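You operate a simulated robot arm through the tools that you are given. There is no shell and no other tool. Be economical: measure what you need, move in short steps, check, and stop when the job is done.

The job below is to be done with a simulated two-armed robot. You get a single attempt, and the scene is never put back.

Task
Switch off, cover the blue pot and slide it to the pot rest.
Fine: green paddle back in its holder; plate off and lid on before the pot moves; slide it, don't lift it.

Only the result counts: the job must be done as asked and must still hold three seconds after the hand-in. Knocking over, shifting, dropping, spilling or breaking anything else fails it. Lids that push on must go on centred and level and be pressed home; caps that screw on are set level and turned clockwise until they are tight.

Robot
Two 7-joint arms with two-finger parallel grippers on one trunk, on a base that drives. Base frame: it is fixed to the floor where the robot stands at the start and does not move with it; the origin is under the middle of the robot, x ahead of it, y to its left, z up. Readings come in m, degrees, newtons and seconds.
The left shoulder is at the start at [0.07, 0.177, 1.095], the right one opposite. With the tool pointing down near the work surface each hand reaches from about 0.3 to 0.74 m from the robot's upright axis, wherever it stands, measured 20 degrees to its own side. Places, roughly: holder of the green paddle [0.8, 0.4, 0.9]; paddle (6x3x26 cm) [0.8, 0.6, 1]; plate power button [0.5, -0.1, 0.9]. Payload 3.43 kg a hand.
Tool frame (each hand has its own): the origin (TCP) lies between the finger pads and is the grasp point; the fingertips stand 0.03 m ahead of it; z points along the fingers, y is the line along which they close. Largest opening 0.094 m; finger width 0.028, thickness 0.01; the body of the gripper, 0.05 by 0.096 m, starts 0.055 m behind the TCP.
Orientation is that of the tool frame in the base frame, as a unit quaternion [w, x, y, z]. With the fingers straight down and closing along the base's y, the tool's x points along the base's -x, its y along +y and its z along -z.

Tools
- The arms move only by the tool move_arm. It takes "left_deltas", "right_deltas" or both (then of equal length, played together; a hand with none holds still); each is one flat list of numbers, 7 for each row, row after row: the shift along the base's x, y, z in m, then the turn, a rotation vector about the base's x, y, z in degrees, then the finger opening in m, from 0 to 0.094. In form: [x, y, z, rx, ry, rz, jaw, x, y, z, rx, ry, rz, jaw, ...]. A call has 1 to 20 rows; each row is the pose to reach, as a shift and turn from the pose commanded when the call began. A row lasts 0.2 s, in which the tool goes at most 0.05 m and 8.6 degrees; a call with a longer step from one row to the next is refused whole, and so is a gripper value outside its range. A pose out of reach is approached as far as the arm can. The call stops where the force on the tool passes 90 N (or 10 N more than at its start, if that is more) or the arm is blocked; 0.2 s more then pass. Each finger travels about 0.153 m/s and halts on what it meets, pressing with about 25 N; the grip force reading is that of the motor and also rises with nothing between the fingers. The clock runs only during rows and for 0.2 s after the last one: add rows that repeat a pose to give the fingers time. The reply holds the time, the measured pose of the TCP, the force on the tool along the base axes, the opening and the grip force, in the units named above and with some noise, with the torque about the TCP (base axes, N m) and any sound that the robot's microphone picked up, and new pictures: "show" is both (left out), scene, wrist or none (wrist: the cameras of the hands that moved).
- Cameras (640 x 400 px; columns grow to the right, rows downward): "scene" is now at [0.1335, 0.0273, 1.4155]; the picture's right is [0.31, -0.95, 0.00], its down [-0.53, -0.17, -0.83] and it looks along [0.79, 0.25, -0.56] (base axes); focal length 230 px, centre (320, 200). "left" rides on the left gripper at [0.076, -0.014, -0.102] in its tool frame; the picture's right is [0.18, 0.98, 0.00], its down [-0.75, 0.14, -0.64] and it looks along [-0.63, 0.12, 0.77] (tool axes); focal length 243 px, centre (320, 200). "right" rides on the right gripper at [0.076, 0.014, -0.103] in its tool frame; the picture's right is [-0.18, 0.98, 0.00], its down [-0.75, -0.14, -0.64] and it looks along [-0.63, -0.12, 0.77] (tool axes); focal length 243 px, centre (320, 200).
- slide_trunk(by): slides the trunk up (or, below 0, down) by that many m; the arms and the scene camera ride with it, the base frame stays. It gives what a move gives, with no picture.
- steer(legs): drives the robot by 1 to 6 legs, each [ahead, turn to the left] in m and degrees, along the robot's own axes; the way and the turn of a leg run together, so that a leg with both is an arc; at most 1.5 m and 180 degrees a leg. The arms and the cameras ride along, it lands a little off, and it stops where it bumps. It gives what a move gives, and a new picture of the scene camera.
- head_to(pan, tilt): turns the head with the scene camera to pan (to the left, within 86 degrees either way) and tilt (down, from -29 to 69), counted from straight ahead of the robot. It gives what a move gives, and a new picture of the scene camera.
- point_at(camera, pixels): there is no depth. For up to 12 entries [column, row, z] of the newest picture of that camera ("zoom" is the newest enlarged one), the place [x, y] in the base frame at which the ray of that pixel passes the height z, good to about 0.003 m. The clock stands still meanwhile.
- zoom(camera, box): a new picture of the part [left, top, right, bottom] of that camera's present view, enlarged. The clock stands still meanwhile.
- close_job(): hands the job in; it is judged then, once.

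Work in short steps. Measure before you move; look again where a grasp or a placing could have gone wrong, and mend it. You have 80 turns and 260 pictures in all, those below and enlarged ones among them. Open the grippers and draw the arms clear of the work before you hand the job in, unless the task says otherwise; then end with one line.

The tools are called after ">>>" as a command line: name --argument value ..., lists and objects as JSON in quotes. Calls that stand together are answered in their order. move_arm: Moves the arms, as the interface text tells. Its arguments: {"type":"object","properties":{"left_deltas":{"type":"array"},"right_deltas":{"type":"array"},"show":{"type":"string","enum":["both","scene","wrist","none"]}},"required":[]} The other tools are called the same way: slide_trunk (by) slides the trunk up or down; steer (legs) drives the base; head_to (pan, tilt) turns the head that bears the scene camera; point_at (camera, pixels) gives the place at which the rays of pixels pass given heights; zoom (camera, box) takes an enlarged picture of a part of a camera's view; close_job () hands the job in.

At the start:

```text
clock: 0.0
left_ee_pos: [0.4332, 0.2783, 1.2735]
left_tcp_rot: [-0.001, -0.002, 1.0, 0.0]
left_force: [-0.2, -0.8, 0.0]
left_torque: [-0.02, -0.01, -0.02]
left_gripper_width: 0.0942
left_gripper_force: 0.0
right_ee_pos: [0.4648, -0.0926, 1.3005]
right_tcp_rot: [0.0, -0.002, 1.0, 0.001]
right_force: [-0.8, 0.2, 0.3]
right_torque: [0.0, -0.02, 0.0]
right_gripper_width: 0.094
right_gripper_force: 0.0
trunk travel left (down, up): [-0.675, 0.165]
robot x, y, heading: [0.0006, -0.0044, 0.1]
head pan, tilt: [17.8, 33.8]
```

scene: 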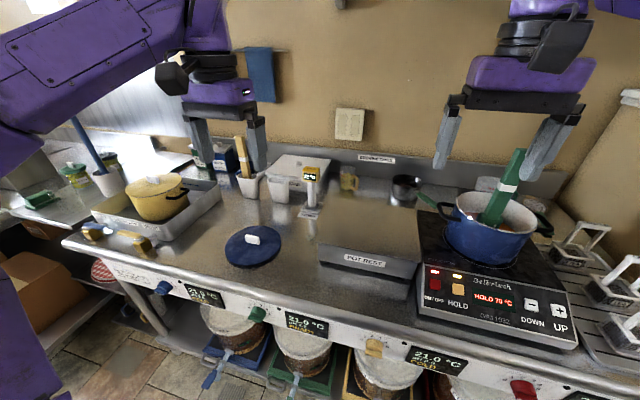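
right: 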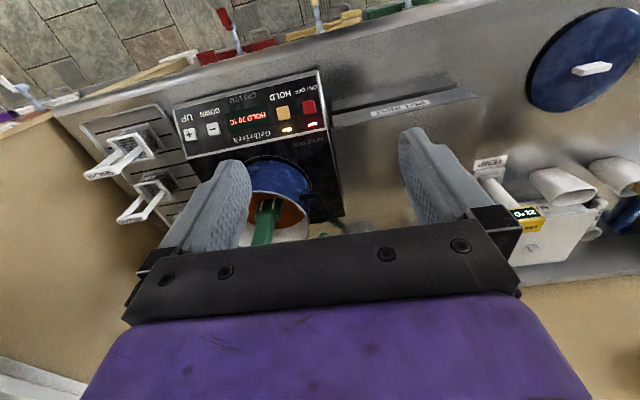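
left: 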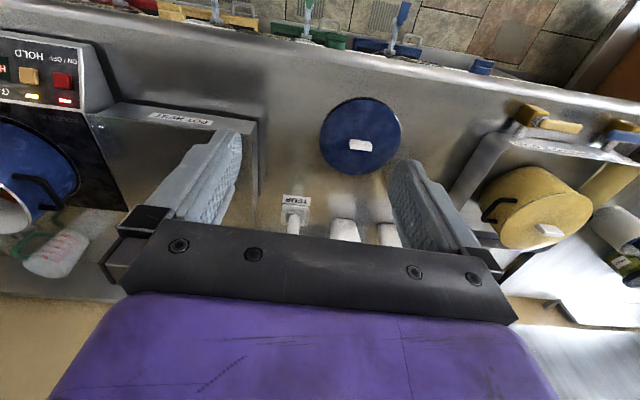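

The green paddle stands in the blue pot around (505,190); the lid lies at (252,247), pot rest at (370,235), and the plate's red button at (434,283). I'll zoom for detail and measure the key points.

>>> zoom --camera "scene" --box '[400, 130, 600, 350]'

>>> zoom --camera "scene" --box '[180, 120, 420, 280]'

>>> point_at --camera "scene" --pixels '[[434, 283, 0.9], [252, 240, 0.9], [318, 258, 0.9], [414, 285, 0.9], [420, 210, 0.9], [325, 190, 0.9], [490, 230, 0.95], [518, 152, 1.1], [250, 185, 0.9], [280, 190, 0.9], [405, 190, 0.9], [100, 180, 0.9]]'

```text
1.82 times, centred on (500, 240) of scene
```

zoom: 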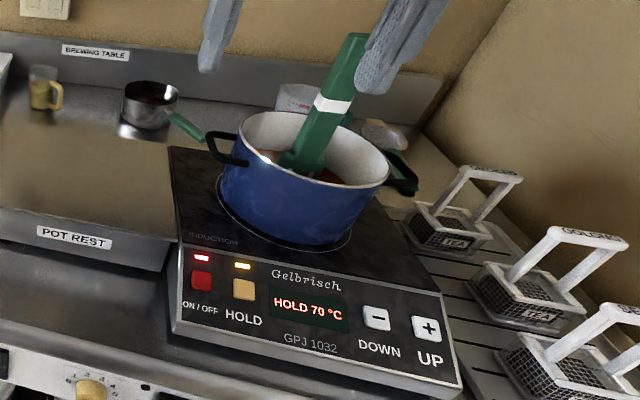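

```text
2.50 times, centred on (300, 200) of scene
```

zoom: 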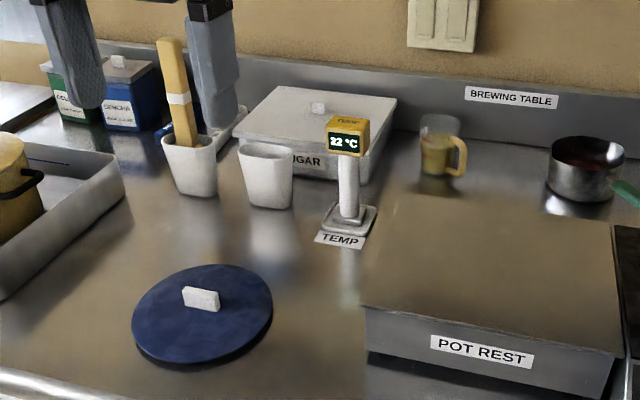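

```text
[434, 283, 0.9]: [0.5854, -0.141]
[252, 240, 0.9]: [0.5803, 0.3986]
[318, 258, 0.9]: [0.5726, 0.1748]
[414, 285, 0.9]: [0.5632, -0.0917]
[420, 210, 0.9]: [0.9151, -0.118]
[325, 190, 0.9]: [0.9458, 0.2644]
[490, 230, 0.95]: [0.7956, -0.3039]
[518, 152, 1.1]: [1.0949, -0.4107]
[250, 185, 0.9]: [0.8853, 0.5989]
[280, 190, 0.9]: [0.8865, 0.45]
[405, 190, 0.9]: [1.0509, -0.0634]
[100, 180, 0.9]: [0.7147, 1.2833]
```

Now I triangulate heights: the same features through both scene and wrist cameras at several heights.

>>> point_at --camera "scene" --pixels '[[252, 239, 0.85], [252, 239, 0.95], [434, 284, 0.85], [434, 284, 0.95], [310, 214, 0.85], [310, 214, 0.95], [318, 261, 0.85], [318, 261, 0.95], [507, 187, 0.95], [507, 187, 1.05], [505, 190, 1.0], [458, 290, 0.9]]'

>>> point_at --camera "left" --pixels '[[360, 145, 0.85], [360, 145, 0.95], [63, 81, 0.85], [63, 81, 0.95], [294, 200, 0.85], [294, 200, 0.95], [256, 122, 0.85], [256, 122, 0.95], [260, 195, 0.9], [87, 115, 0.9], [345, 225, 0.95], [322, 135, 0.9]]'

>>> point_at --camera "right" --pixels '[[310, 107, 0.85], [310, 107, 0.95], [592, 69, 0.85], [592, 69, 0.95], [282, 112, 0.9], [490, 160, 0.85], [490, 160, 0.95], [265, 225, 1.0], [312, 125, 0.9]]'

>>> zoom --camera "left" --box '[220, 60, 480, 260]'

>>> zoom --camera "right" --box '[160, 60, 420, 260]'

```text
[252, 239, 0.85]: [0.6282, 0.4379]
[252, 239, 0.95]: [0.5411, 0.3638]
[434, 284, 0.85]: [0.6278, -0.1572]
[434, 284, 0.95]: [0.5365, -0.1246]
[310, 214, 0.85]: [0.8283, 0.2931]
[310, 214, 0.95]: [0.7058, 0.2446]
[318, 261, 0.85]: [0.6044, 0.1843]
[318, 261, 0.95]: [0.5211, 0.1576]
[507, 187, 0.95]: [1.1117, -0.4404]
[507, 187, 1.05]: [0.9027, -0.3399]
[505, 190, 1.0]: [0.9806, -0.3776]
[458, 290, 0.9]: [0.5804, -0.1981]
```

```text
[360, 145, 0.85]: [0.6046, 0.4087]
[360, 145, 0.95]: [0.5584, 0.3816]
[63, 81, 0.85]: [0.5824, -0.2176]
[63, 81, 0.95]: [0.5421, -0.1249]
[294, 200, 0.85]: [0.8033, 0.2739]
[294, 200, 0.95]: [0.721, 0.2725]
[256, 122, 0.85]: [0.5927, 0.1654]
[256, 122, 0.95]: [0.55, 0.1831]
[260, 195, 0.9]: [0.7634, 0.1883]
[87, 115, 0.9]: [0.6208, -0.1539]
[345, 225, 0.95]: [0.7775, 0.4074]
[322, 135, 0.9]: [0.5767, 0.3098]
```

```text
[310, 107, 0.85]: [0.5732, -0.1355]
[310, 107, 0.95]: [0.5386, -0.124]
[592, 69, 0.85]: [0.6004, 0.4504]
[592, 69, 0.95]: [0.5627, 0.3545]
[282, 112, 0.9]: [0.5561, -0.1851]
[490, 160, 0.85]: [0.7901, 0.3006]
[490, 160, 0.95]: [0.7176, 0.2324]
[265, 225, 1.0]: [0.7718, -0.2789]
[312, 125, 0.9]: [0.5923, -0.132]
```

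```text
2.00 times, centred on (350, 160) of left
```

zoom: 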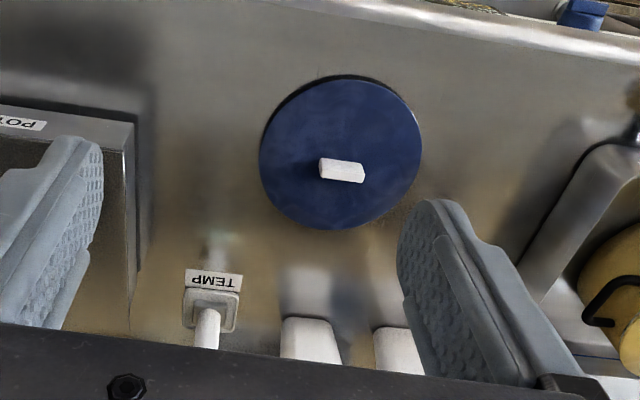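

```text
2.00 times, centred on (290, 160) of right
```

zoom: 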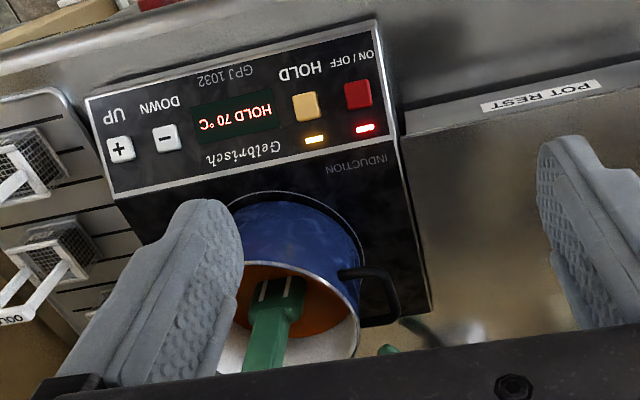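

Button top triangulates to about [0.539, -0.125, 0.948], lid knob to [0.576, 0.393, 0.91]. I close the right gripper and move above the red button, staying ~2 cm clear.

>>> move_arm --right_deltas '[0.0106, -0.0046, -0.04, 0, 0, 0, 0.0, 0.0211, -0.0091, -0.08, 0, 0, 0, 0.0, 0.0317, -0.0137, -0.12, 0, 0, 0, 0.0, 0.0423, -0.0183, -0.16, 0, 0, 0, 0.0, 0.0529, -0.0229, -0.2, 0, 0, 0, 0.0, 0.0634, -0.0274, -0.24, 0, 0, 0, 0.0, 0.074, -0.032, -0.28, 0, 0, 0, 0.0, 0.074, -0.032, -0.29, 0, 0, 0, 0.0, 0.074, -0.032, -0.29, 0, 0, 0, 0.0]'

>>> head_to --pan -12 --tilt 38

```text
clock: 2.0
left_ee_pos: [0.4341, 0.2787, 1.2718]
left_tcp_rot: [0.0, -0.003, 1.0, 0.0]
left_force: [1.3, 0.2, 0.4]
left_torque: [0.0, 0.03, 0.03]
left_gripper_width: 0.0944
left_gripper_force: 0.0
right_ee_pos: [0.5398, -0.123, 1.0133]
right_tcp_rot: [0.0, -0.002, 1.0, -0.001]
right_force: [-0.6, 0.8, 0.9]
right_torque: [-0.02, 0.03, 0.01]
right_gripper_width: 0.0
right_gripper_force: 24.8
trunk travel left (down, up): [-0.675, 0.165]
robot x, y, heading: [0.0009, -0.0007, 0.0]
head pan, tilt: [17.8, 33.8]
```

scene: 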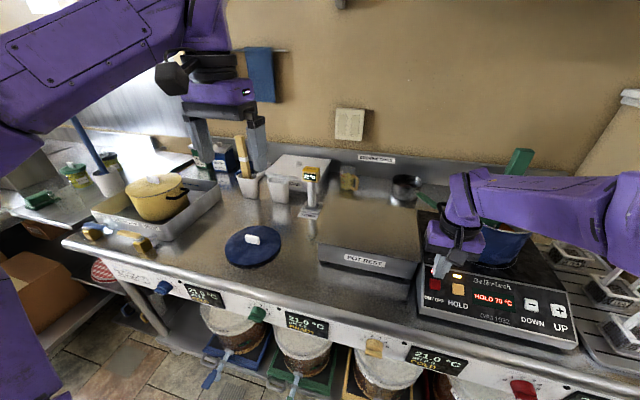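
right: 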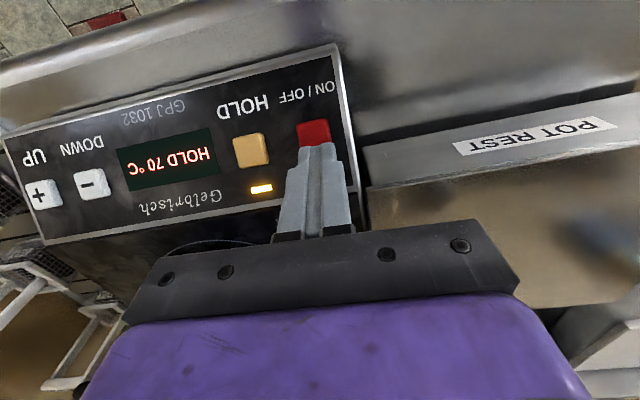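

```text
clock: 3.0
left_ee_pos: [0.434, 0.2789, 1.272]
left_tcp_rot: [0.001, -0.002, 1.0, -0.001]
left_force: [0.4, -0.3, 0.0]
left_torque: [0.03, 0.04, -0.01]
left_gripper_width: 0.0939
left_gripper_force: 0.1
right_ee_pos: [0.5394, -0.1236, 1.0138]
right_tcp_rot: [0.001, -0.001, 1.0, 0.0]
right_force: [1.4, 0.4, -0.6]
right_torque: [-0.01, 0.02, 0.01]
right_gripper_width: 0.0
right_gripper_force: 25.0
trunk travel left (down, up): [-0.675, 0.165]
robot x, y, heading: [0.002, 0.0005, 0.3]
head pan, tilt: [-12.0, 38.0]
```

scene: 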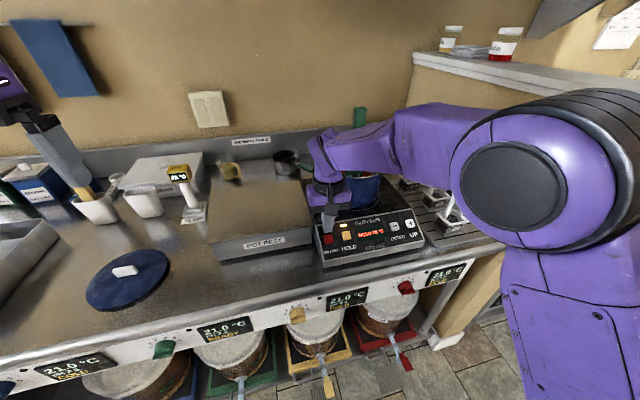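

The red button is at (313,131) in the right picture; I measure it and re-zoom the scene for the fingers against it.

>>> point_at --camera "right" --pixels '[[313, 131, 0.93], [313, 131, 0.945], [299, 123, 0.94], [328, 121, 0.94], [252, 150, 0.945], [366, 147, 0.93]]'

>>> zoom --camera "scene" --box '[290, 170, 430, 270]'

```text
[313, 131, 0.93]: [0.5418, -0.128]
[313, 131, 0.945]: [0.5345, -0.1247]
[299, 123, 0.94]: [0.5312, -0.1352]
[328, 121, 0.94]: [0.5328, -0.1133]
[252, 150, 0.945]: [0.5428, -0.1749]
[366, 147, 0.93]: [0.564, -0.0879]
```

```text
4.00 times, centred on (360, 220) of scene
```

zoom: 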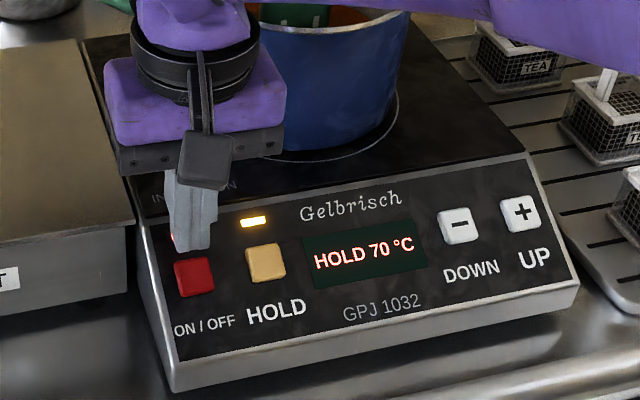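

Fingers are over the button. I lower in small increments and watch the force and sound.

>>> move_arm --right_deltas '[-0.003, 0, -0.015, 0, 0, 0, 0, -0.003, -0.001, -0.03, 0, 0, 0, 0, -0.003, -0.001, -0.034, 0, 0, 0, 0, -0.003, -0.001, -0.037, 0, 0, 0, 0]' --show "wrist"

```text
clock: 4.0
left_ee_pos: [0.4304, 0.2832, 1.2742]
left_tcp_rot: [0.002, -0.003, 1.0, -0.001]
left_force: [0.0, -0.2, 0.7]
left_torque: [-0.03, 0.0, -0.01]
left_gripper_width: 0.0941
left_gripper_force: 0.1
right_ee_pos: [0.5399, -0.127, 0.9833]
right_tcp_rot: [0.002, -0.006, 1.0, 0.001]
right_force: [-0.3, 10.2, 28.2]
right_torque: [0.4, -0.31, 0.02]
right_gripper_width: 0.0
right_gripper_force: 25.1
right hand out of reach, approached as far as the arm can: row 2, 3, 4
trunk travel left (down, up): [-0.675, 0.165]
robot x, y, heading: [-0.0042, 0.0011, 0.2]
head pan, tilt: [-12.0, 38.0]
heard: click
```

right: 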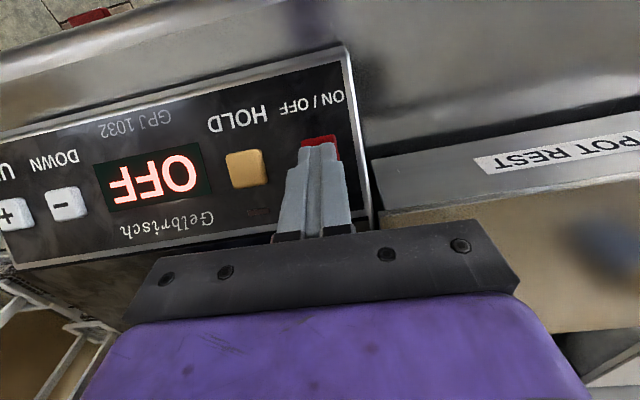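

Display reads OFF with a click. I lift straight up and retract to view the pot.

>>> move_arm --right_deltas '[0, 0, 0.04, 0, 0, 0, 0, 0, 0, 0.09, 0, 0, 0, 0, -0.02, 0, 0.135, 0, 0, 0, 0.04, -0.05, -0.01, 0.17, 0, 0, 0, 0.09, -0.09, -0.03, 0.19, 0, 0, 0, 0.09, -0.13, -0.05, 0.2, 0, 0, 0, 0.09]' --show "both"

```text
clock: 5.3
left_ee_pos: [0.4347, 0.2767, 1.273]
left_tcp_rot: [0.0, -0.002, 1.0, 0.002]
left_force: [-0.5, -0.8, 0.1]
left_torque: [-0.01, -0.03, 0.02]
left_gripper_width: 0.094
left_gripper_force: 0.0
right_ee_pos: [0.4447, -0.1931, 1.1977]
right_tcp_rot: [-0.004, -0.003, 1.0, 0.001]
right_force: [-0.8, -1.2, -0.2]
right_torque: [0.01, 0.04, -0.01]
right_gripper_width: 0.0899
right_gripper_force: 0.1
right hand out of reach, approached as far as the arm can: row 5, 6
trunk travel left (down, up): [-0.675, 0.165]
robot x, y, heading: [-0.0054, -0.0, -0.2]
head pan, tilt: [-12.0, 38.0]
```

scene: 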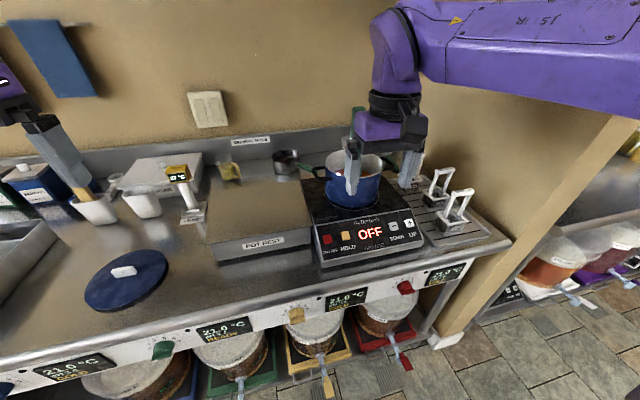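
right: 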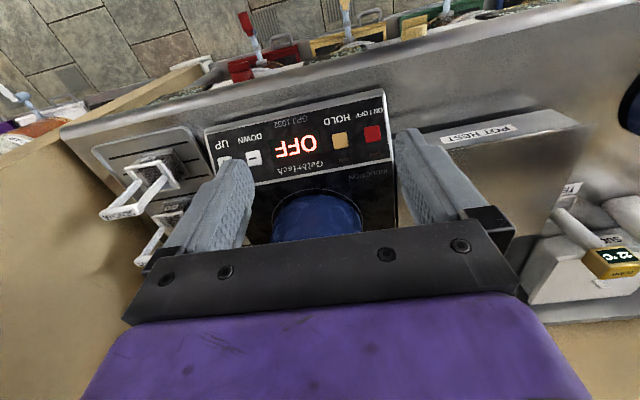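

Plate is off. I check the robot's clearance to the counter (for driving) and move the right hand up out of the view of the pot.

>>> move_arm --right_deltas '[0, -0.04, 0.03, 0, 0, 0, 0.09, 0, -0.08, 0.06, 0, 0, 0, 0.09, 0, -0.12, 0.09, 0, 0, 0, 0.09, 0, -0.16, 0.11, 0, 0, 0, 0.09, 0, -0.2, 0.12, 0, 0, 0, 0.09]' --show "none"

>>> head_to --pan -20 --tilt 30

>>> zoom --camera "scene" --box '[300, 110, 480, 240]'

>>> head_to --pan 0 --tilt 69

```text
clock: 6.5
left_ee_pos: [0.4346, 0.2766, 1.2735]
left_tcp_rot: [-0.001, -0.002, 1.0, 0.001]
left_force: [0.1, -0.5, 0.2]
left_torque: [-0.02, -0.01, -0.02]
left_gripper_width: 0.094
left_gripper_force: 0.1
right_ee_pos: [0.4428, -0.3889, 1.3153]
right_tcp_rot: [-0.001, -0.001, 1.0, 0.001]
right_force: [0.0, -0.5, 0.4]
right_torque: [0.01, 0.02, 0.02]
right_gripper_width: 0.0898
right_gripper_force: 0.1
trunk travel left (down, up): [-0.675, 0.165]
robot x, y, heading: [-0.0036, 0.001, -0.1]
head pan, tilt: [-12.0, 38.0]
```

```text
clock: 7.2
left_ee_pos: [0.4323, 0.2779, 1.2736]
left_tcp_rot: [0.0, -0.003, 1.0, 0.0]
left_force: [-0.7, -0.2, 0.2]
left_torque: [0.02, -0.02, -0.01]
left_gripper_width: 0.0942
left_gripper_force: 0.1
right_ee_pos: [0.4448, -0.3861, 1.3155]
right_tcp_rot: [-0.001, -0.002, 1.0, 0.0]
right_force: [-0.2, -0.1, 0.1]
right_torque: [0.01, 0.01, -0.01]
right_gripper_width: 0.0897
right_gripper_force: 0.1
trunk travel left (down, up): [-0.675, 0.165]
robot x, y, heading: [-0.0038, -0.0026, 0.1]
head pan, tilt: [-20.0, 30.0]
```

scene: 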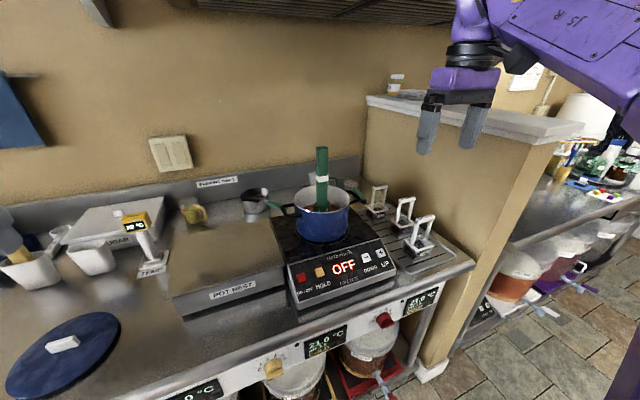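

```text
3.08 times, centred on (390, 175) of scene
```

zoom: 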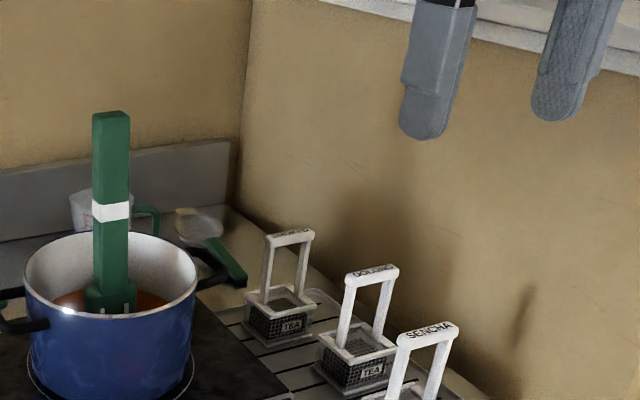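

```text
clock: 8.3
left_ee_pos: [0.4335, 0.2774, 1.2723]
left_tcp_rot: [0.001, -0.002, 1.0, 0.0]
left_force: [0.6, 0.7, -0.2]
left_torque: [-0.03, 0.01, -0.01]
left_gripper_width: 0.0937
left_gripper_force: 0.0
right_ee_pos: [0.4431, -0.3856, 1.3146]
right_tcp_rot: [0.0, -0.001, 1.0, 0.0]
right_force: [-0.4, 0.7, -0.3]
right_torque: [0.01, 0.0, -0.01]
right_gripper_width: 0.0902
right_gripper_force: 0.0
trunk travel left (down, up): [-0.675, 0.165]
robot x, y, heading: [0.0009, -0.0025, 0.0]
head pan, tilt: [0.0, 68.8]
```

scene: 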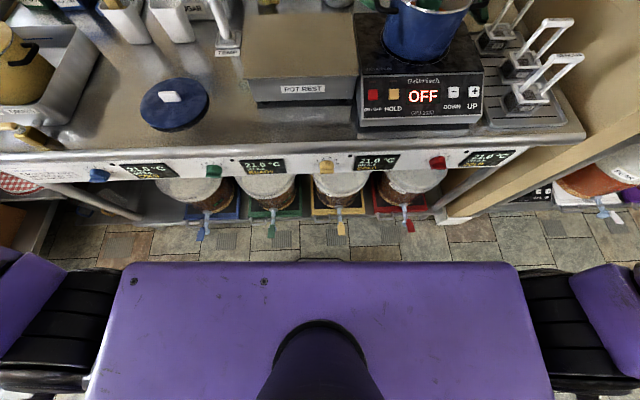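

Floor is visible between the trunk and the counter; I measure the gap.

>>> point_at --camera "scene" --pixels '[[320, 260, 0.0], [320, 262, 1.1], [320, 158, 0.88], [340, 235, 0.1], [340, 225, 0.3], [80, 270, 0.0], [372, 93, 0.953], [345, 105, 0.953], [250, 80, 0.95], [483, 125, 0.92], [370, 48, 0.953], [478, 48, 0.953]]'

>>> point_at --camera "zoom" --pixels '[[112, 115, 1.1], [112, 115, 1.15], [112, 115, 1.2], [112, 212, 1.05], [112, 212, 1.1], [115, 285, 1.0], [23, 275, 1.03], [197, 280, 1.03], [110, 232, 1.03], [110, 320, 1.03]]'

```text
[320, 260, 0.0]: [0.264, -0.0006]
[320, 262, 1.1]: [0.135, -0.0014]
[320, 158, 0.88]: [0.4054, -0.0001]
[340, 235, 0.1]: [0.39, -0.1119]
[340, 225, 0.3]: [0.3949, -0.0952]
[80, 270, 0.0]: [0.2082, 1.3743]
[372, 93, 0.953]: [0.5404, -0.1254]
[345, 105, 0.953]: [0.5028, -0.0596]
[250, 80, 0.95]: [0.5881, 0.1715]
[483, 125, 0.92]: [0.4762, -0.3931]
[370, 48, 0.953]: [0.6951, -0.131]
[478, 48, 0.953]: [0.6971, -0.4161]
```

```text
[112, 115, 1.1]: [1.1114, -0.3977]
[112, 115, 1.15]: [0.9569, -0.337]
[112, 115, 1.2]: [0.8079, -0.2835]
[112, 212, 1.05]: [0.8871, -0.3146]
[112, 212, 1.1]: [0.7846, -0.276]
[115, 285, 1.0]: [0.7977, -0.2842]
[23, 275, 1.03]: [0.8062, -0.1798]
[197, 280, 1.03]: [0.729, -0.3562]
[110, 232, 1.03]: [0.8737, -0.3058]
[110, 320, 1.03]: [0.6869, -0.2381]
```

There's roughly 0.12–0.15 m to drive ahead. To triangulate the paddle and pot, I raise the trunk (a baseline for the scene camera) and look again, along with the right wrist camera.

>>> slide_trunk --by 0.16

>>> head_to --pan -20 --tilt 38

>>> zoom --camera "scene" --box '[240, 110, 420, 240]'

>>> zoom --camera "right" --box '[0, 0, 640, 400]'

```text
clock: 10.1
left_ee_pos: [0.4343, 0.2788, 1.4325]
left_tcp_rot: [0.0, -0.002, 1.0, 0.0]
left_force: [0.2, 0.5, 0.4]
left_torque: [0.02, 0.0, 0.01]
left_gripper_width: 0.094
left_gripper_force: 0.0
right_ee_pos: [0.444, -0.3855, 1.4768]
right_tcp_rot: [0.0, -0.002, 1.0, 0.0]
right_force: [0.2, -0.4, -0.5]
right_torque: [0.0, 0.04, 0.02]
right_gripper_width: 0.09
right_gripper_force: 0.0
trunk travel left (down, up): [-0.835, 0.005]
robot x, y, heading: [-0.002, 0.0043, -0.1]
head pan, tilt: [0.0, 68.8]
```

```text
clock: 11.1
left_ee_pos: [0.4335, 0.2783, 1.4323]
left_tcp_rot: [0.0, -0.003, 1.0, 0.001]
left_force: [-0.5, -0.3, 0.2]
left_torque: [-0.01, 0.03, -0.01]
left_gripper_width: 0.094
left_gripper_force: 0.1
right_ee_pos: [0.4444, -0.3857, 1.4771]
right_tcp_rot: [-0.001, -0.002, 1.0, 0.0]
right_force: [-0.3, -1.2, -0.2]
right_torque: [-0.02, -0.01, -0.02]
right_gripper_width: 0.0899
right_gripper_force: 0.0
trunk travel left (down, up): [-0.835, 0.005]
robot x, y, heading: [0.0025, 0.001, -0.0]
head pan, tilt: [-20.0, 38.0]
```

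scene: 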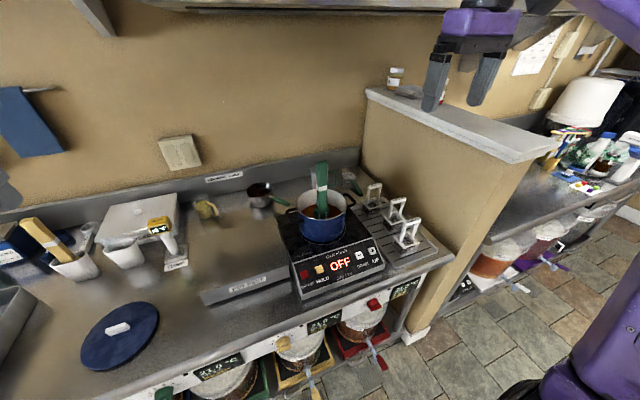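

```text
3.08 times, centred on (330, 175) of scene
```

zoom: 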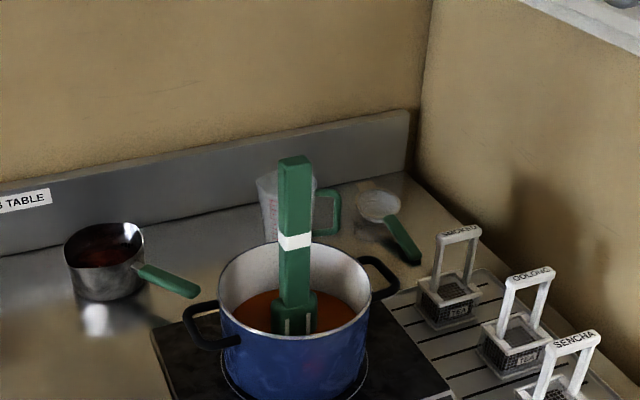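

```text
1.00 times, centred on (320, 200) of right (not enlarged: the box is as wide or as high as the picture)
```

zoom: 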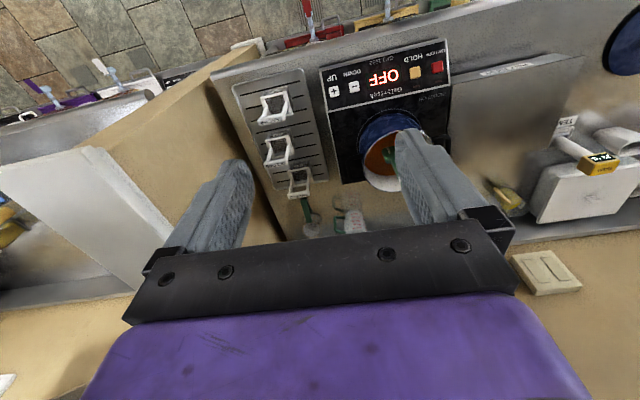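

I triangulate paddle top, band, rim edges, plate and rest features in the new (higher) scene view.

>>> point_at --camera "scene" --pixels '[[322.2, 163.6, 1.1], [322.2, 163.6, 1.2], [321.9, 188.3, 1.0], [321.9, 188.3, 1.1], [297.2, 204.2, 1.0], [297.2, 204.2, 1.06], [346.6, 207.5, 1.0], [346.6, 207.5, 1.06], [320.3, 189, 1.03], [323.5, 219.8, 1.03], [324, 206, 1.0], [324, 243, 0.95]]'

>>> point_at --camera "right" --pixels '[[359, 155, 1.0], [359, 155, 1.06], [432, 130, 1.03], [438, 66, 0.95], [392, 136, 1.0]]'

>>> zoom --camera "right" --box '[330, 60, 490, 200]'

>>> zoom --camera "scene" --box '[0, 180, 240, 400]'

```text
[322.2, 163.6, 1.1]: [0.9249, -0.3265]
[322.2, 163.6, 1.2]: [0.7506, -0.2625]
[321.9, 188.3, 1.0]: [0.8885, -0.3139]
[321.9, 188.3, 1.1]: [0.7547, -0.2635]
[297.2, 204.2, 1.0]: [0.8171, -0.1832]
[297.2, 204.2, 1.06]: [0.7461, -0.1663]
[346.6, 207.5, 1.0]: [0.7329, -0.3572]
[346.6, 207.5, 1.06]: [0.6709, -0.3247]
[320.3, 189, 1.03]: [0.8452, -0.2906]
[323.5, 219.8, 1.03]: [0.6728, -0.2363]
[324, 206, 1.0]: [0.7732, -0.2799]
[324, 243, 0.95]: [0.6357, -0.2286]
```

```text
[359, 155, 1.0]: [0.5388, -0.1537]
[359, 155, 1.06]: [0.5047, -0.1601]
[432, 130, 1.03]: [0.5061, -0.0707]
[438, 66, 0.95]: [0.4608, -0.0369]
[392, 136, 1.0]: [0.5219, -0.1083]
```

```text
2.86 times, centred on (410, 130) of right
```

zoom: 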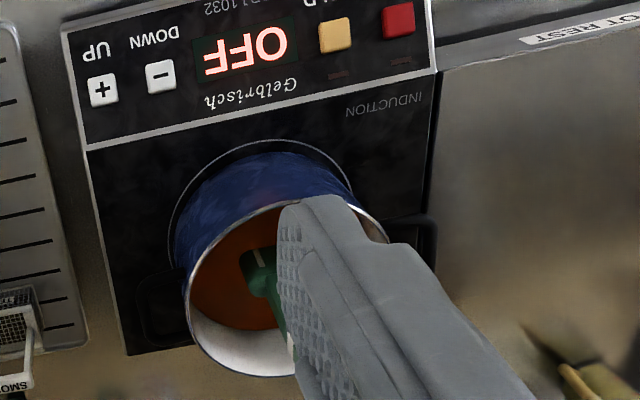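

```text
1.82 times, centred on (120, 290) of scene
```

zoom: 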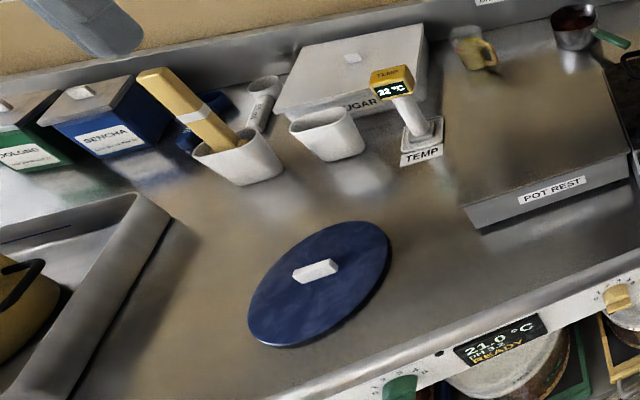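

Pot centre is about [0.71,-0.245], rim z≈1.07; paddle top z≈1.22 but x is uncertain. I bring the right hand to a viewing pose before the paddle for a closer second ray.

>>> move_arm --right_deltas '[0.01, 0.035, -0.015, 0, 0, 0, 0.09, 0.02, 0.07, -0.03, 0, 0, 0, 0.09, 0.03, 0.105, -0.05, 0, 0, 0, 0.09, 0.04, 0.14, -0.07, 0, 0, 0, 0.09, 0.04, 0.14, -0.07, 0, 0, 0, 0.09]' --show "both"

```text
clock: 12.3
left_ee_pos: [0.4341, 0.2783, 1.4326]
left_tcp_rot: [0.0, -0.002, 1.0, 0.0]
left_force: [-0.4, 0.0, 0.0]
left_torque: [0.01, 0.04, -0.01]
left_gripper_width: 0.0941
left_gripper_force: 0.0
right_ee_pos: [0.4821, -0.2476, 1.4042]
right_tcp_rot: [0.0, -0.002, 1.0, 0.0]
right_force: [0.3, -0.6, -0.1]
right_torque: [-0.02, -0.01, -0.01]
right_gripper_width: 0.0901
right_gripper_force: 0.0
trunk travel left (down, up): [-0.835, 0.005]
robot x, y, heading: [-0.0001, -0.0021, -0.1]
head pan, tilt: [-20.0, 38.0]
```

scene: 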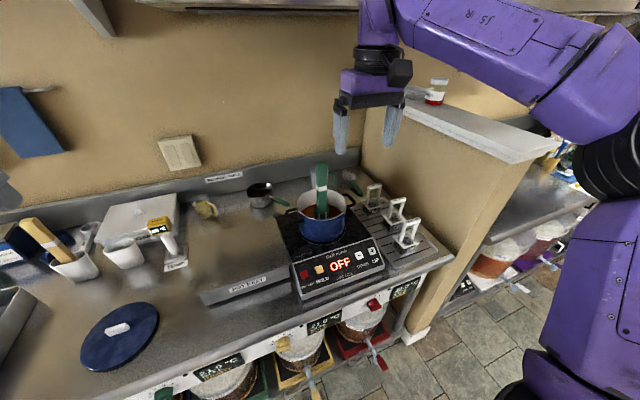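
right: 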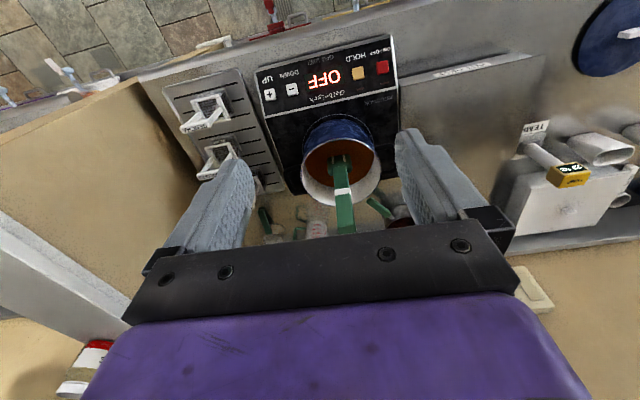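

>>> zoom --camera "right" --box '[250, 90, 430, 240]'

>>> zoom --camera "scene" --box '[260, 140, 400, 260]'

```text
2.67 times, centred on (340, 165) of right
```

zoom: 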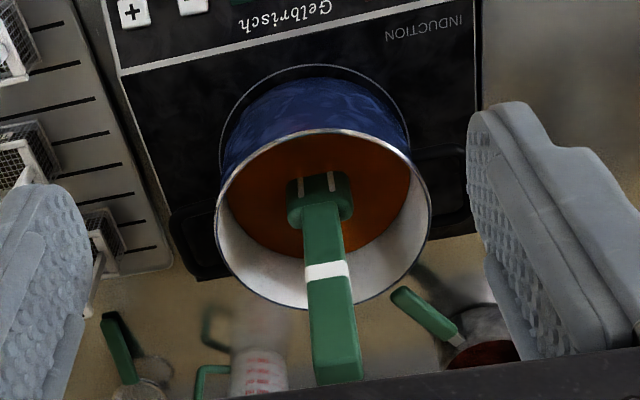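

```text
3.33 times, centred on (330, 200) of scene
```

zoom: 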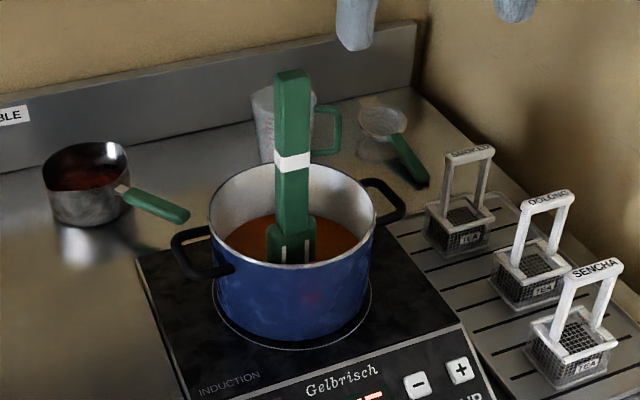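

I triangulate using both fresh views.

>>> point_at --camera "right" --pixels '[[346.8, 229.5, 1.15], [346.8, 229.5, 1.25], [342.6, 191.6, 1.1], [342.6, 191.6, 1.2], [301, 170.6, 1.03], [301, 170.6, 1.08], [373.8, 168.8, 1.03], [373.8, 168.8, 1.08], [332.5, 138.8, 1.06], [333.3, 205.5, 1.06], [330.6, 114.4, 0.953], [340, 165, 1.0]]'

>>> point_at --camera "scene" --pixels '[[321.9, 162.8, 1.15], [321.9, 162.8, 1.25], [321.9, 187.4, 1.1], [321.9, 187.4, 1.2], [296.7, 206.6, 1.03], [296.7, 206.6, 1.08], [346.5, 208.1, 1.03], [346.5, 208.1, 1.08], [321.6, 220.1, 1.06], [321.6, 188.9, 1.06]]'

```text
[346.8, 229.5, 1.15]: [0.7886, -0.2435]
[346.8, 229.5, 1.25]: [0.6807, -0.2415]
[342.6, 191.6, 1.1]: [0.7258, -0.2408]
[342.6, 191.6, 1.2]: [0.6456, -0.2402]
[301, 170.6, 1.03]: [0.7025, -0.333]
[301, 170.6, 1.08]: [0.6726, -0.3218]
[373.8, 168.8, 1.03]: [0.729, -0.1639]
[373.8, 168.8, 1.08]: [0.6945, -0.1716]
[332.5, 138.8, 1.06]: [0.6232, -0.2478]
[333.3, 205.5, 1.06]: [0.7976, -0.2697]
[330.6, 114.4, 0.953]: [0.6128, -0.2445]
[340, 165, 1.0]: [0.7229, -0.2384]
```

```text
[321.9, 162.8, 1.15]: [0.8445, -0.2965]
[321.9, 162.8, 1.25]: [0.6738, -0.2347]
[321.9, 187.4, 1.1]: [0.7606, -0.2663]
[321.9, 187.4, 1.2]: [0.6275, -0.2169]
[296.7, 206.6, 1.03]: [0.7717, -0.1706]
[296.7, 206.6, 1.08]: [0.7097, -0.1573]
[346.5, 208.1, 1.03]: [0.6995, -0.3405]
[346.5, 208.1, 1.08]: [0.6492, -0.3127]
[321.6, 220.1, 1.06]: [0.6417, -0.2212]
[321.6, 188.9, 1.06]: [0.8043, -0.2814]
```

Paddle top is [0.692,-0.242,1.239], nearly vertical; rim z≈1.05 centred [0.715,-0.247]. Now I measure the empty holder using the left camera and the scene.

>>> move_arm --left_deltas '[-0.03, 0.04, 0, 0, 0, 0, 0.094, -0.03, 0.08, 0, 0, 0, 0, 0.094, -0.03, 0.08, 0, 0, 0, 0, 0.094]' --show "wrist"

>>> head_to --pan 20 --tilt 40

>>> zoom --camera "scene" --box '[180, 110, 380, 250]'

>>> zoom --camera "left" --box '[220, 100, 420, 250]'

```text
clock: 13.1
left_ee_pos: [0.4028, 0.3581, 1.4324]
left_tcp_rot: [-0.001, -0.002, 1.0, 0.001]
left_force: [0.1, -0.4, 0.2]
left_torque: [0.06, 0.02, 0.01]
left_gripper_width: 0.0942
left_gripper_force: 0.1
right_ee_pos: [0.4844, -0.2498, 1.404]
right_tcp_rot: [0.0, -0.002, 1.0, 0.001]
right_force: [-0.2, -0.4, 0.6]
right_torque: [0.03, 0.01, 0.04]
right_gripper_width: 0.0898
right_gripper_force: 0.1
trunk travel left (down, up): [-0.835, 0.005]
robot x, y, heading: [-0.0012, 0.0006, -0.1]
head pan, tilt: [-20.0, 38.0]
```

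left: 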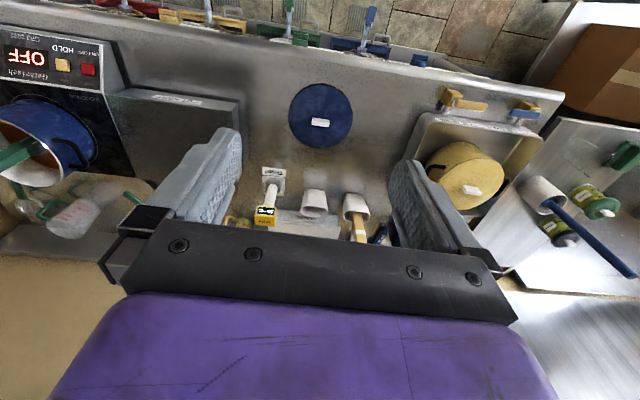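

```text
clock: 14.2
left_ee_pos: [0.4026, 0.3597, 1.4312]
left_tcp_rot: [0.0, -0.002, 1.0, 0.0]
left_force: [-0.1, -0.7, 0.3]
left_torque: [-0.01, -0.03, 0.01]
left_gripper_width: 0.0941
left_gripper_force: 0.1
right_ee_pos: [0.4835, -0.2465, 1.4044]
right_tcp_rot: [0.0, -0.002, 1.0, 0.0]
right_force: [-0.3, -0.1, -0.3]
right_torque: [-0.02, 0.02, -0.01]
right_gripper_width: 0.09
right_gripper_force: 0.1
trunk travel left (down, up): [-0.835, 0.005]
robot x, y, heading: [-0.0034, 0.0013, -0.0]
head pan, tilt: [20.0, 40.0]
```

scene: 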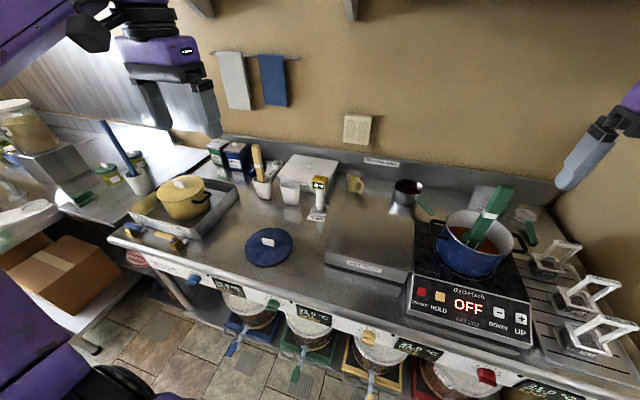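

```text
2.86 times, centred on (280, 180) of scene
```

zoom: 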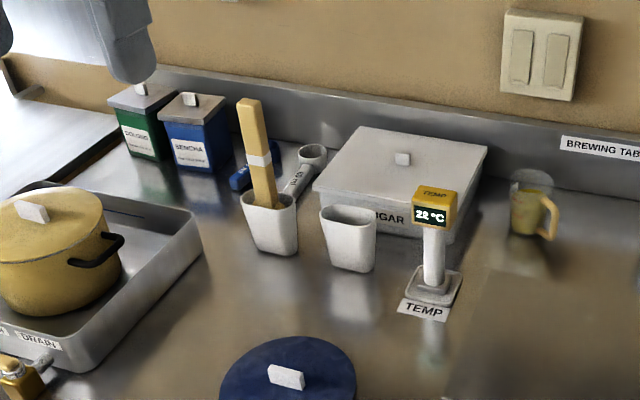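

```text
2.67 times, centred on (320, 175) of left
```

zoom: 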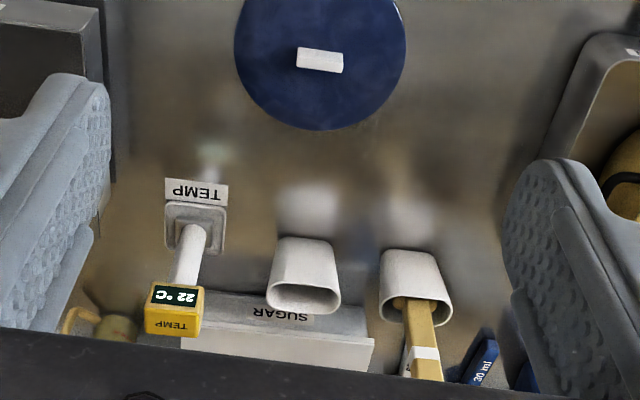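

The holder is the rounded-rectangular empty cup at scene zoom (348,216). I triangulate its opening and the lid knob.

>>> point_at --camera "left" --pixels '[[300.5, 211.4, 0.95], [300.5, 211.4, 1.05], [327.5, 213.6, 0.95], [327.5, 213.6, 1.05], [313.6, 217.4, 1.0], [314, 206.9, 1.0], [320, 122.5, 0.9], [320, 122.5, 0.95], [361, 211, 0.95], [354, 246, 1.1]]'

>>> point_at --camera "scene" --pixels '[[280, 184.9, 0.95], [280, 184.9, 1.05], [299.6, 185.6, 0.95], [299.6, 185.6, 1.05], [290.5, 182.1, 1.0], [289.8, 189.1, 1.0], [268.1, 242, 0.9], [268.1, 242, 0.95], [290.5, 205.2, 0.88], [327, 267, 0.95], [331, 191, 0.95], [412, 284, 0.95]]'

```text
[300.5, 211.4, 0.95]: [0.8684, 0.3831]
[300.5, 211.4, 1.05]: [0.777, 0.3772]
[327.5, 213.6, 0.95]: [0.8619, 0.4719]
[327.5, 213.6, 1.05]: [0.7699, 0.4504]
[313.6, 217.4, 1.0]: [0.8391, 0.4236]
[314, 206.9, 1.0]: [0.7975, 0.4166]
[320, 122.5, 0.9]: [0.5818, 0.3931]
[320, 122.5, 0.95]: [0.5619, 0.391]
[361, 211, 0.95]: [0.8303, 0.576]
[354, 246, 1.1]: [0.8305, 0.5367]
```

```text
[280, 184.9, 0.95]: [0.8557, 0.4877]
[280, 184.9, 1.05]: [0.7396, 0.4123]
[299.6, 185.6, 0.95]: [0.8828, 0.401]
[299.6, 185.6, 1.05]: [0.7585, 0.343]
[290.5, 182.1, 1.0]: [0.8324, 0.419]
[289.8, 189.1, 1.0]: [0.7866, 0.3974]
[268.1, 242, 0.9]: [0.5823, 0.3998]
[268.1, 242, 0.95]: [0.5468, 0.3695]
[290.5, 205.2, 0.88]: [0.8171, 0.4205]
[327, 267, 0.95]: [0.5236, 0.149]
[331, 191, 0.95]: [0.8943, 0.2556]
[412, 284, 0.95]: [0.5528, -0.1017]
```

Holder opening is at z≈0.98, centre [0.834,0.423], rotated about 6°. Now I pre-position the right hand, pitched 30° forward, just above and short of the paddle top.

>>> move_arm --right_deltas '[0.03, 0.001, -0.02, 0, -6, 0, 0.09, 0.06, 0.002, -0.04, 0, -12, 0, 0.09, 0.09, 0.003, -0.06, 0, -18, 0, 0.09, 0.12, 0.004, -0.08, 0, -24, 0, 0.09, 0.148, 0.0055, -0.104, 0, -30, 0, 0.09, 0.148, 0.0055, -0.104, 0, -30, 0, 0.09]'

>>> zoom --camera "right" --box '[160, 100, 480, 300]'

```text
clock: 15.6
left_ee_pos: [0.4018, 0.3596, 1.4321]
left_tcp_rot: [0.0, -0.003, 1.0, 0.0]
left_force: [-0.5, -0.3, -0.3]
left_torque: [0.01, -0.04, -0.01]
left_gripper_width: 0.0944
left_gripper_force: 0.1
right_ee_pos: [0.6341, -0.2409, 1.3031]
right_tcp_rot: [0.26, -0.002, 0.966, 0.0]
right_force: [-0.1, 0.3, 0.4]
right_torque: [0.0, -0.02, 0.01]
right_gripper_width: 0.0899
right_gripper_force: 0.0
trunk travel left (down, up): [-0.835, 0.005]
robot x, y, heading: [-0.0014, -0.0011, 0.2]
head pan, tilt: [20.0, 40.0]
```

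scene: 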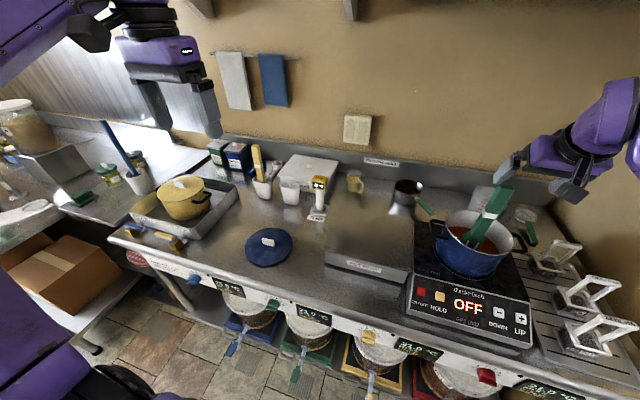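
right: 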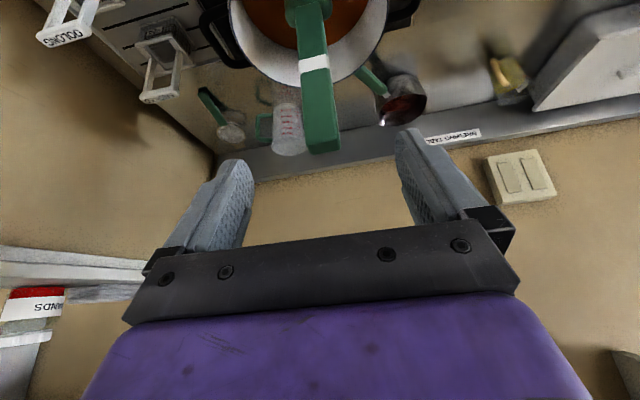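

```text
2.00 times, centred on (320, 200) of right
```

zoom: 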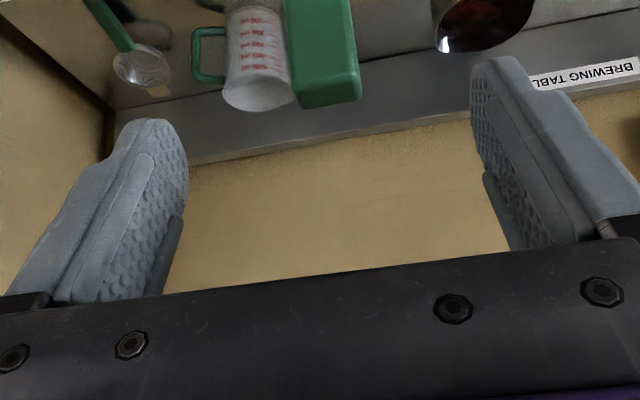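

Paddle top's near corner at (322,148); checking it against the estimate before closing in.

>>> point_at --camera "right" --pixels '[[322, 140, 1.22], [322, 140, 1.24], [305, 150, 1.24], [340, 148, 1.24], [316, 62, 1.158]]'

```text
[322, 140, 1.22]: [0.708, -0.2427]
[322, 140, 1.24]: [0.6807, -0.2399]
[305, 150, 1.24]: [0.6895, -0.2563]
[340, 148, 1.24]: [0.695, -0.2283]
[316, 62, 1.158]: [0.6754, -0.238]
```

Consistent: centre ≈(0.69,-0.242), ~2.8 cm wide. Advance and close on the handle.

>>> move_arm --right_deltas '[0.019, 0, -0.035, 0, 0, 0, 0.09, 0.038, -0.001, -0.07, 0, 0, 0, 0.09, 0.058, -0.001, -0.105, 0, 0, 0, 0.09, 0.058, -0.001, -0.105, 0, 0, 0, 0.09, 0.058, -0.001, -0.105, 0, 0, 0, 0.0, 0.058, -0.001, -0.105, 0, 0, 0, 0.0, 0.058, -0.001, -0.105, 0, 0, 0, 0.0, 0.058, -0.001, -0.105, 0, 0, 0, 0.0]' --show "wrist"

>>> zoom --camera "scene" --box '[400, 120, 620, 290]'

```text
clock: 17.4
left_ee_pos: [0.4019, 0.3611, 1.4323]
left_tcp_rot: [0.001, -0.003, 1.0, 0.0]
left_force: [0.2, 0.3, -0.7]
left_torque: [0.01, 0.03, 0.01]
left_gripper_width: 0.094
left_gripper_force: 0.0
right_ee_pos: [0.6933, -0.2423, 1.1974]
right_tcp_rot: [0.258, -0.002, 0.966, 0.0]
right_force: [-0.2, 0.7, 0.3]
right_torque: [0.08, 0.0, 0.04]
right_gripper_width: 0.0336
right_gripper_force: 24.5
trunk travel left (down, up): [-0.835, 0.005]
robot x, y, heading: [-0.0001, 0.0011, 0.0]
head pan, tilt: [20.0, 40.0]
```

right: 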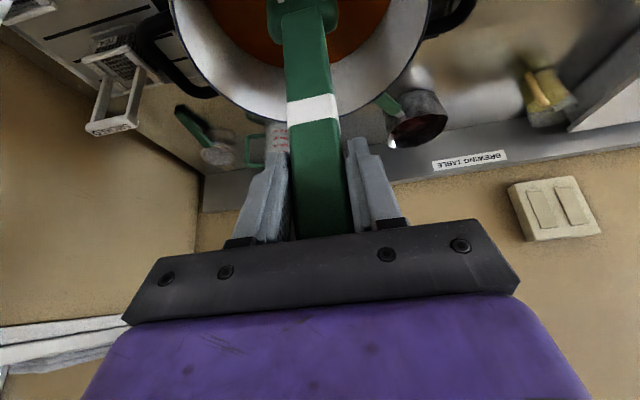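

```text
2.35 times, centred on (510, 205) of scene
```

zoom: 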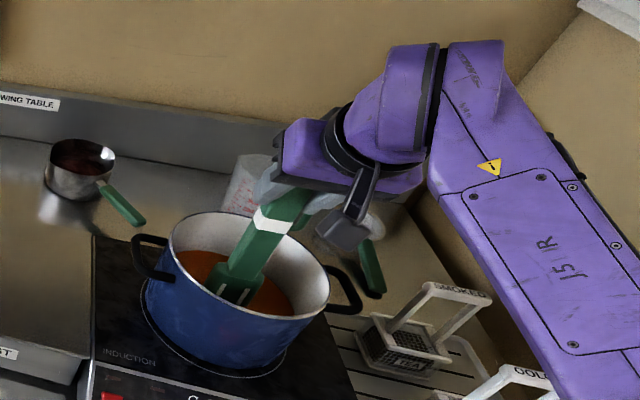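

Gripped (33.6 mm). Lift straight up slowly.

>>> move_arm --right_deltas '[0, 0, 0.02, 0, 0, 0, 0, 0, 0, 0.045, 0, 0, 0, 0, 0, 0, 0.07, 0, 0, 0, 0, 0, 0, 0.095, 0, 0, 0, 0, 0, 0, 0.12, 0, 0, 0, 0, 0, 0, 0.145, 0, 0, 0, 0, 0, 0, 0.17, 0, 0, 0, 0, 0, 0, 0.17, 0, 0, 0, 0]'

```text
clock: 19.1
left_ee_pos: [0.4036, 0.3601, 1.4319]
left_tcp_rot: [-0.001, -0.003, 1.0, 0.0]
left_force: [0.4, 0.1, 0.0]
left_torque: [0.01, -0.04, 0.03]
left_gripper_width: 0.0938
left_gripper_force: 0.0
right_ee_pos: [0.6895, -0.2417, 1.3684]
right_tcp_rot: [0.259, -0.002, 0.966, -0.001]
right_force: [0.7, 0.0, -1.8]
right_torque: [-0.04, 0.01, 0.02]
right_gripper_width: 0.0338
right_gripper_force: 24.7
trunk travel left (down, up): [-0.835, 0.005]
robot x, y, heading: [-0.0017, -0.0022, -0.0]
head pan, tilt: [20.0, 40.0]
```

scene: 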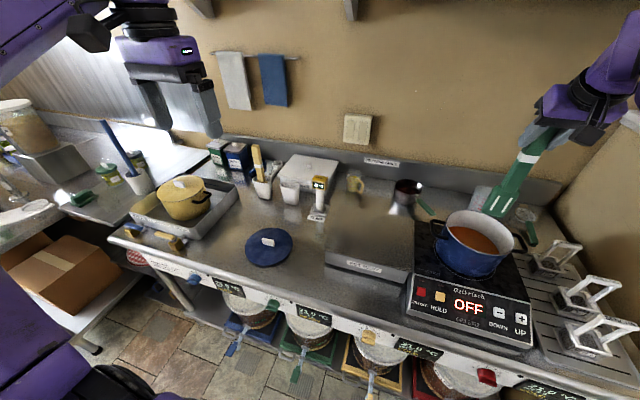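
right: 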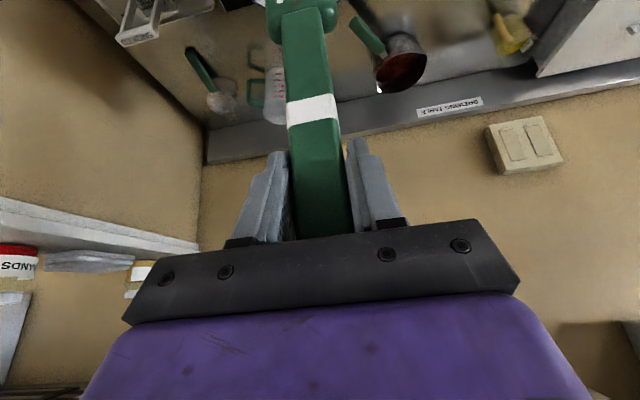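

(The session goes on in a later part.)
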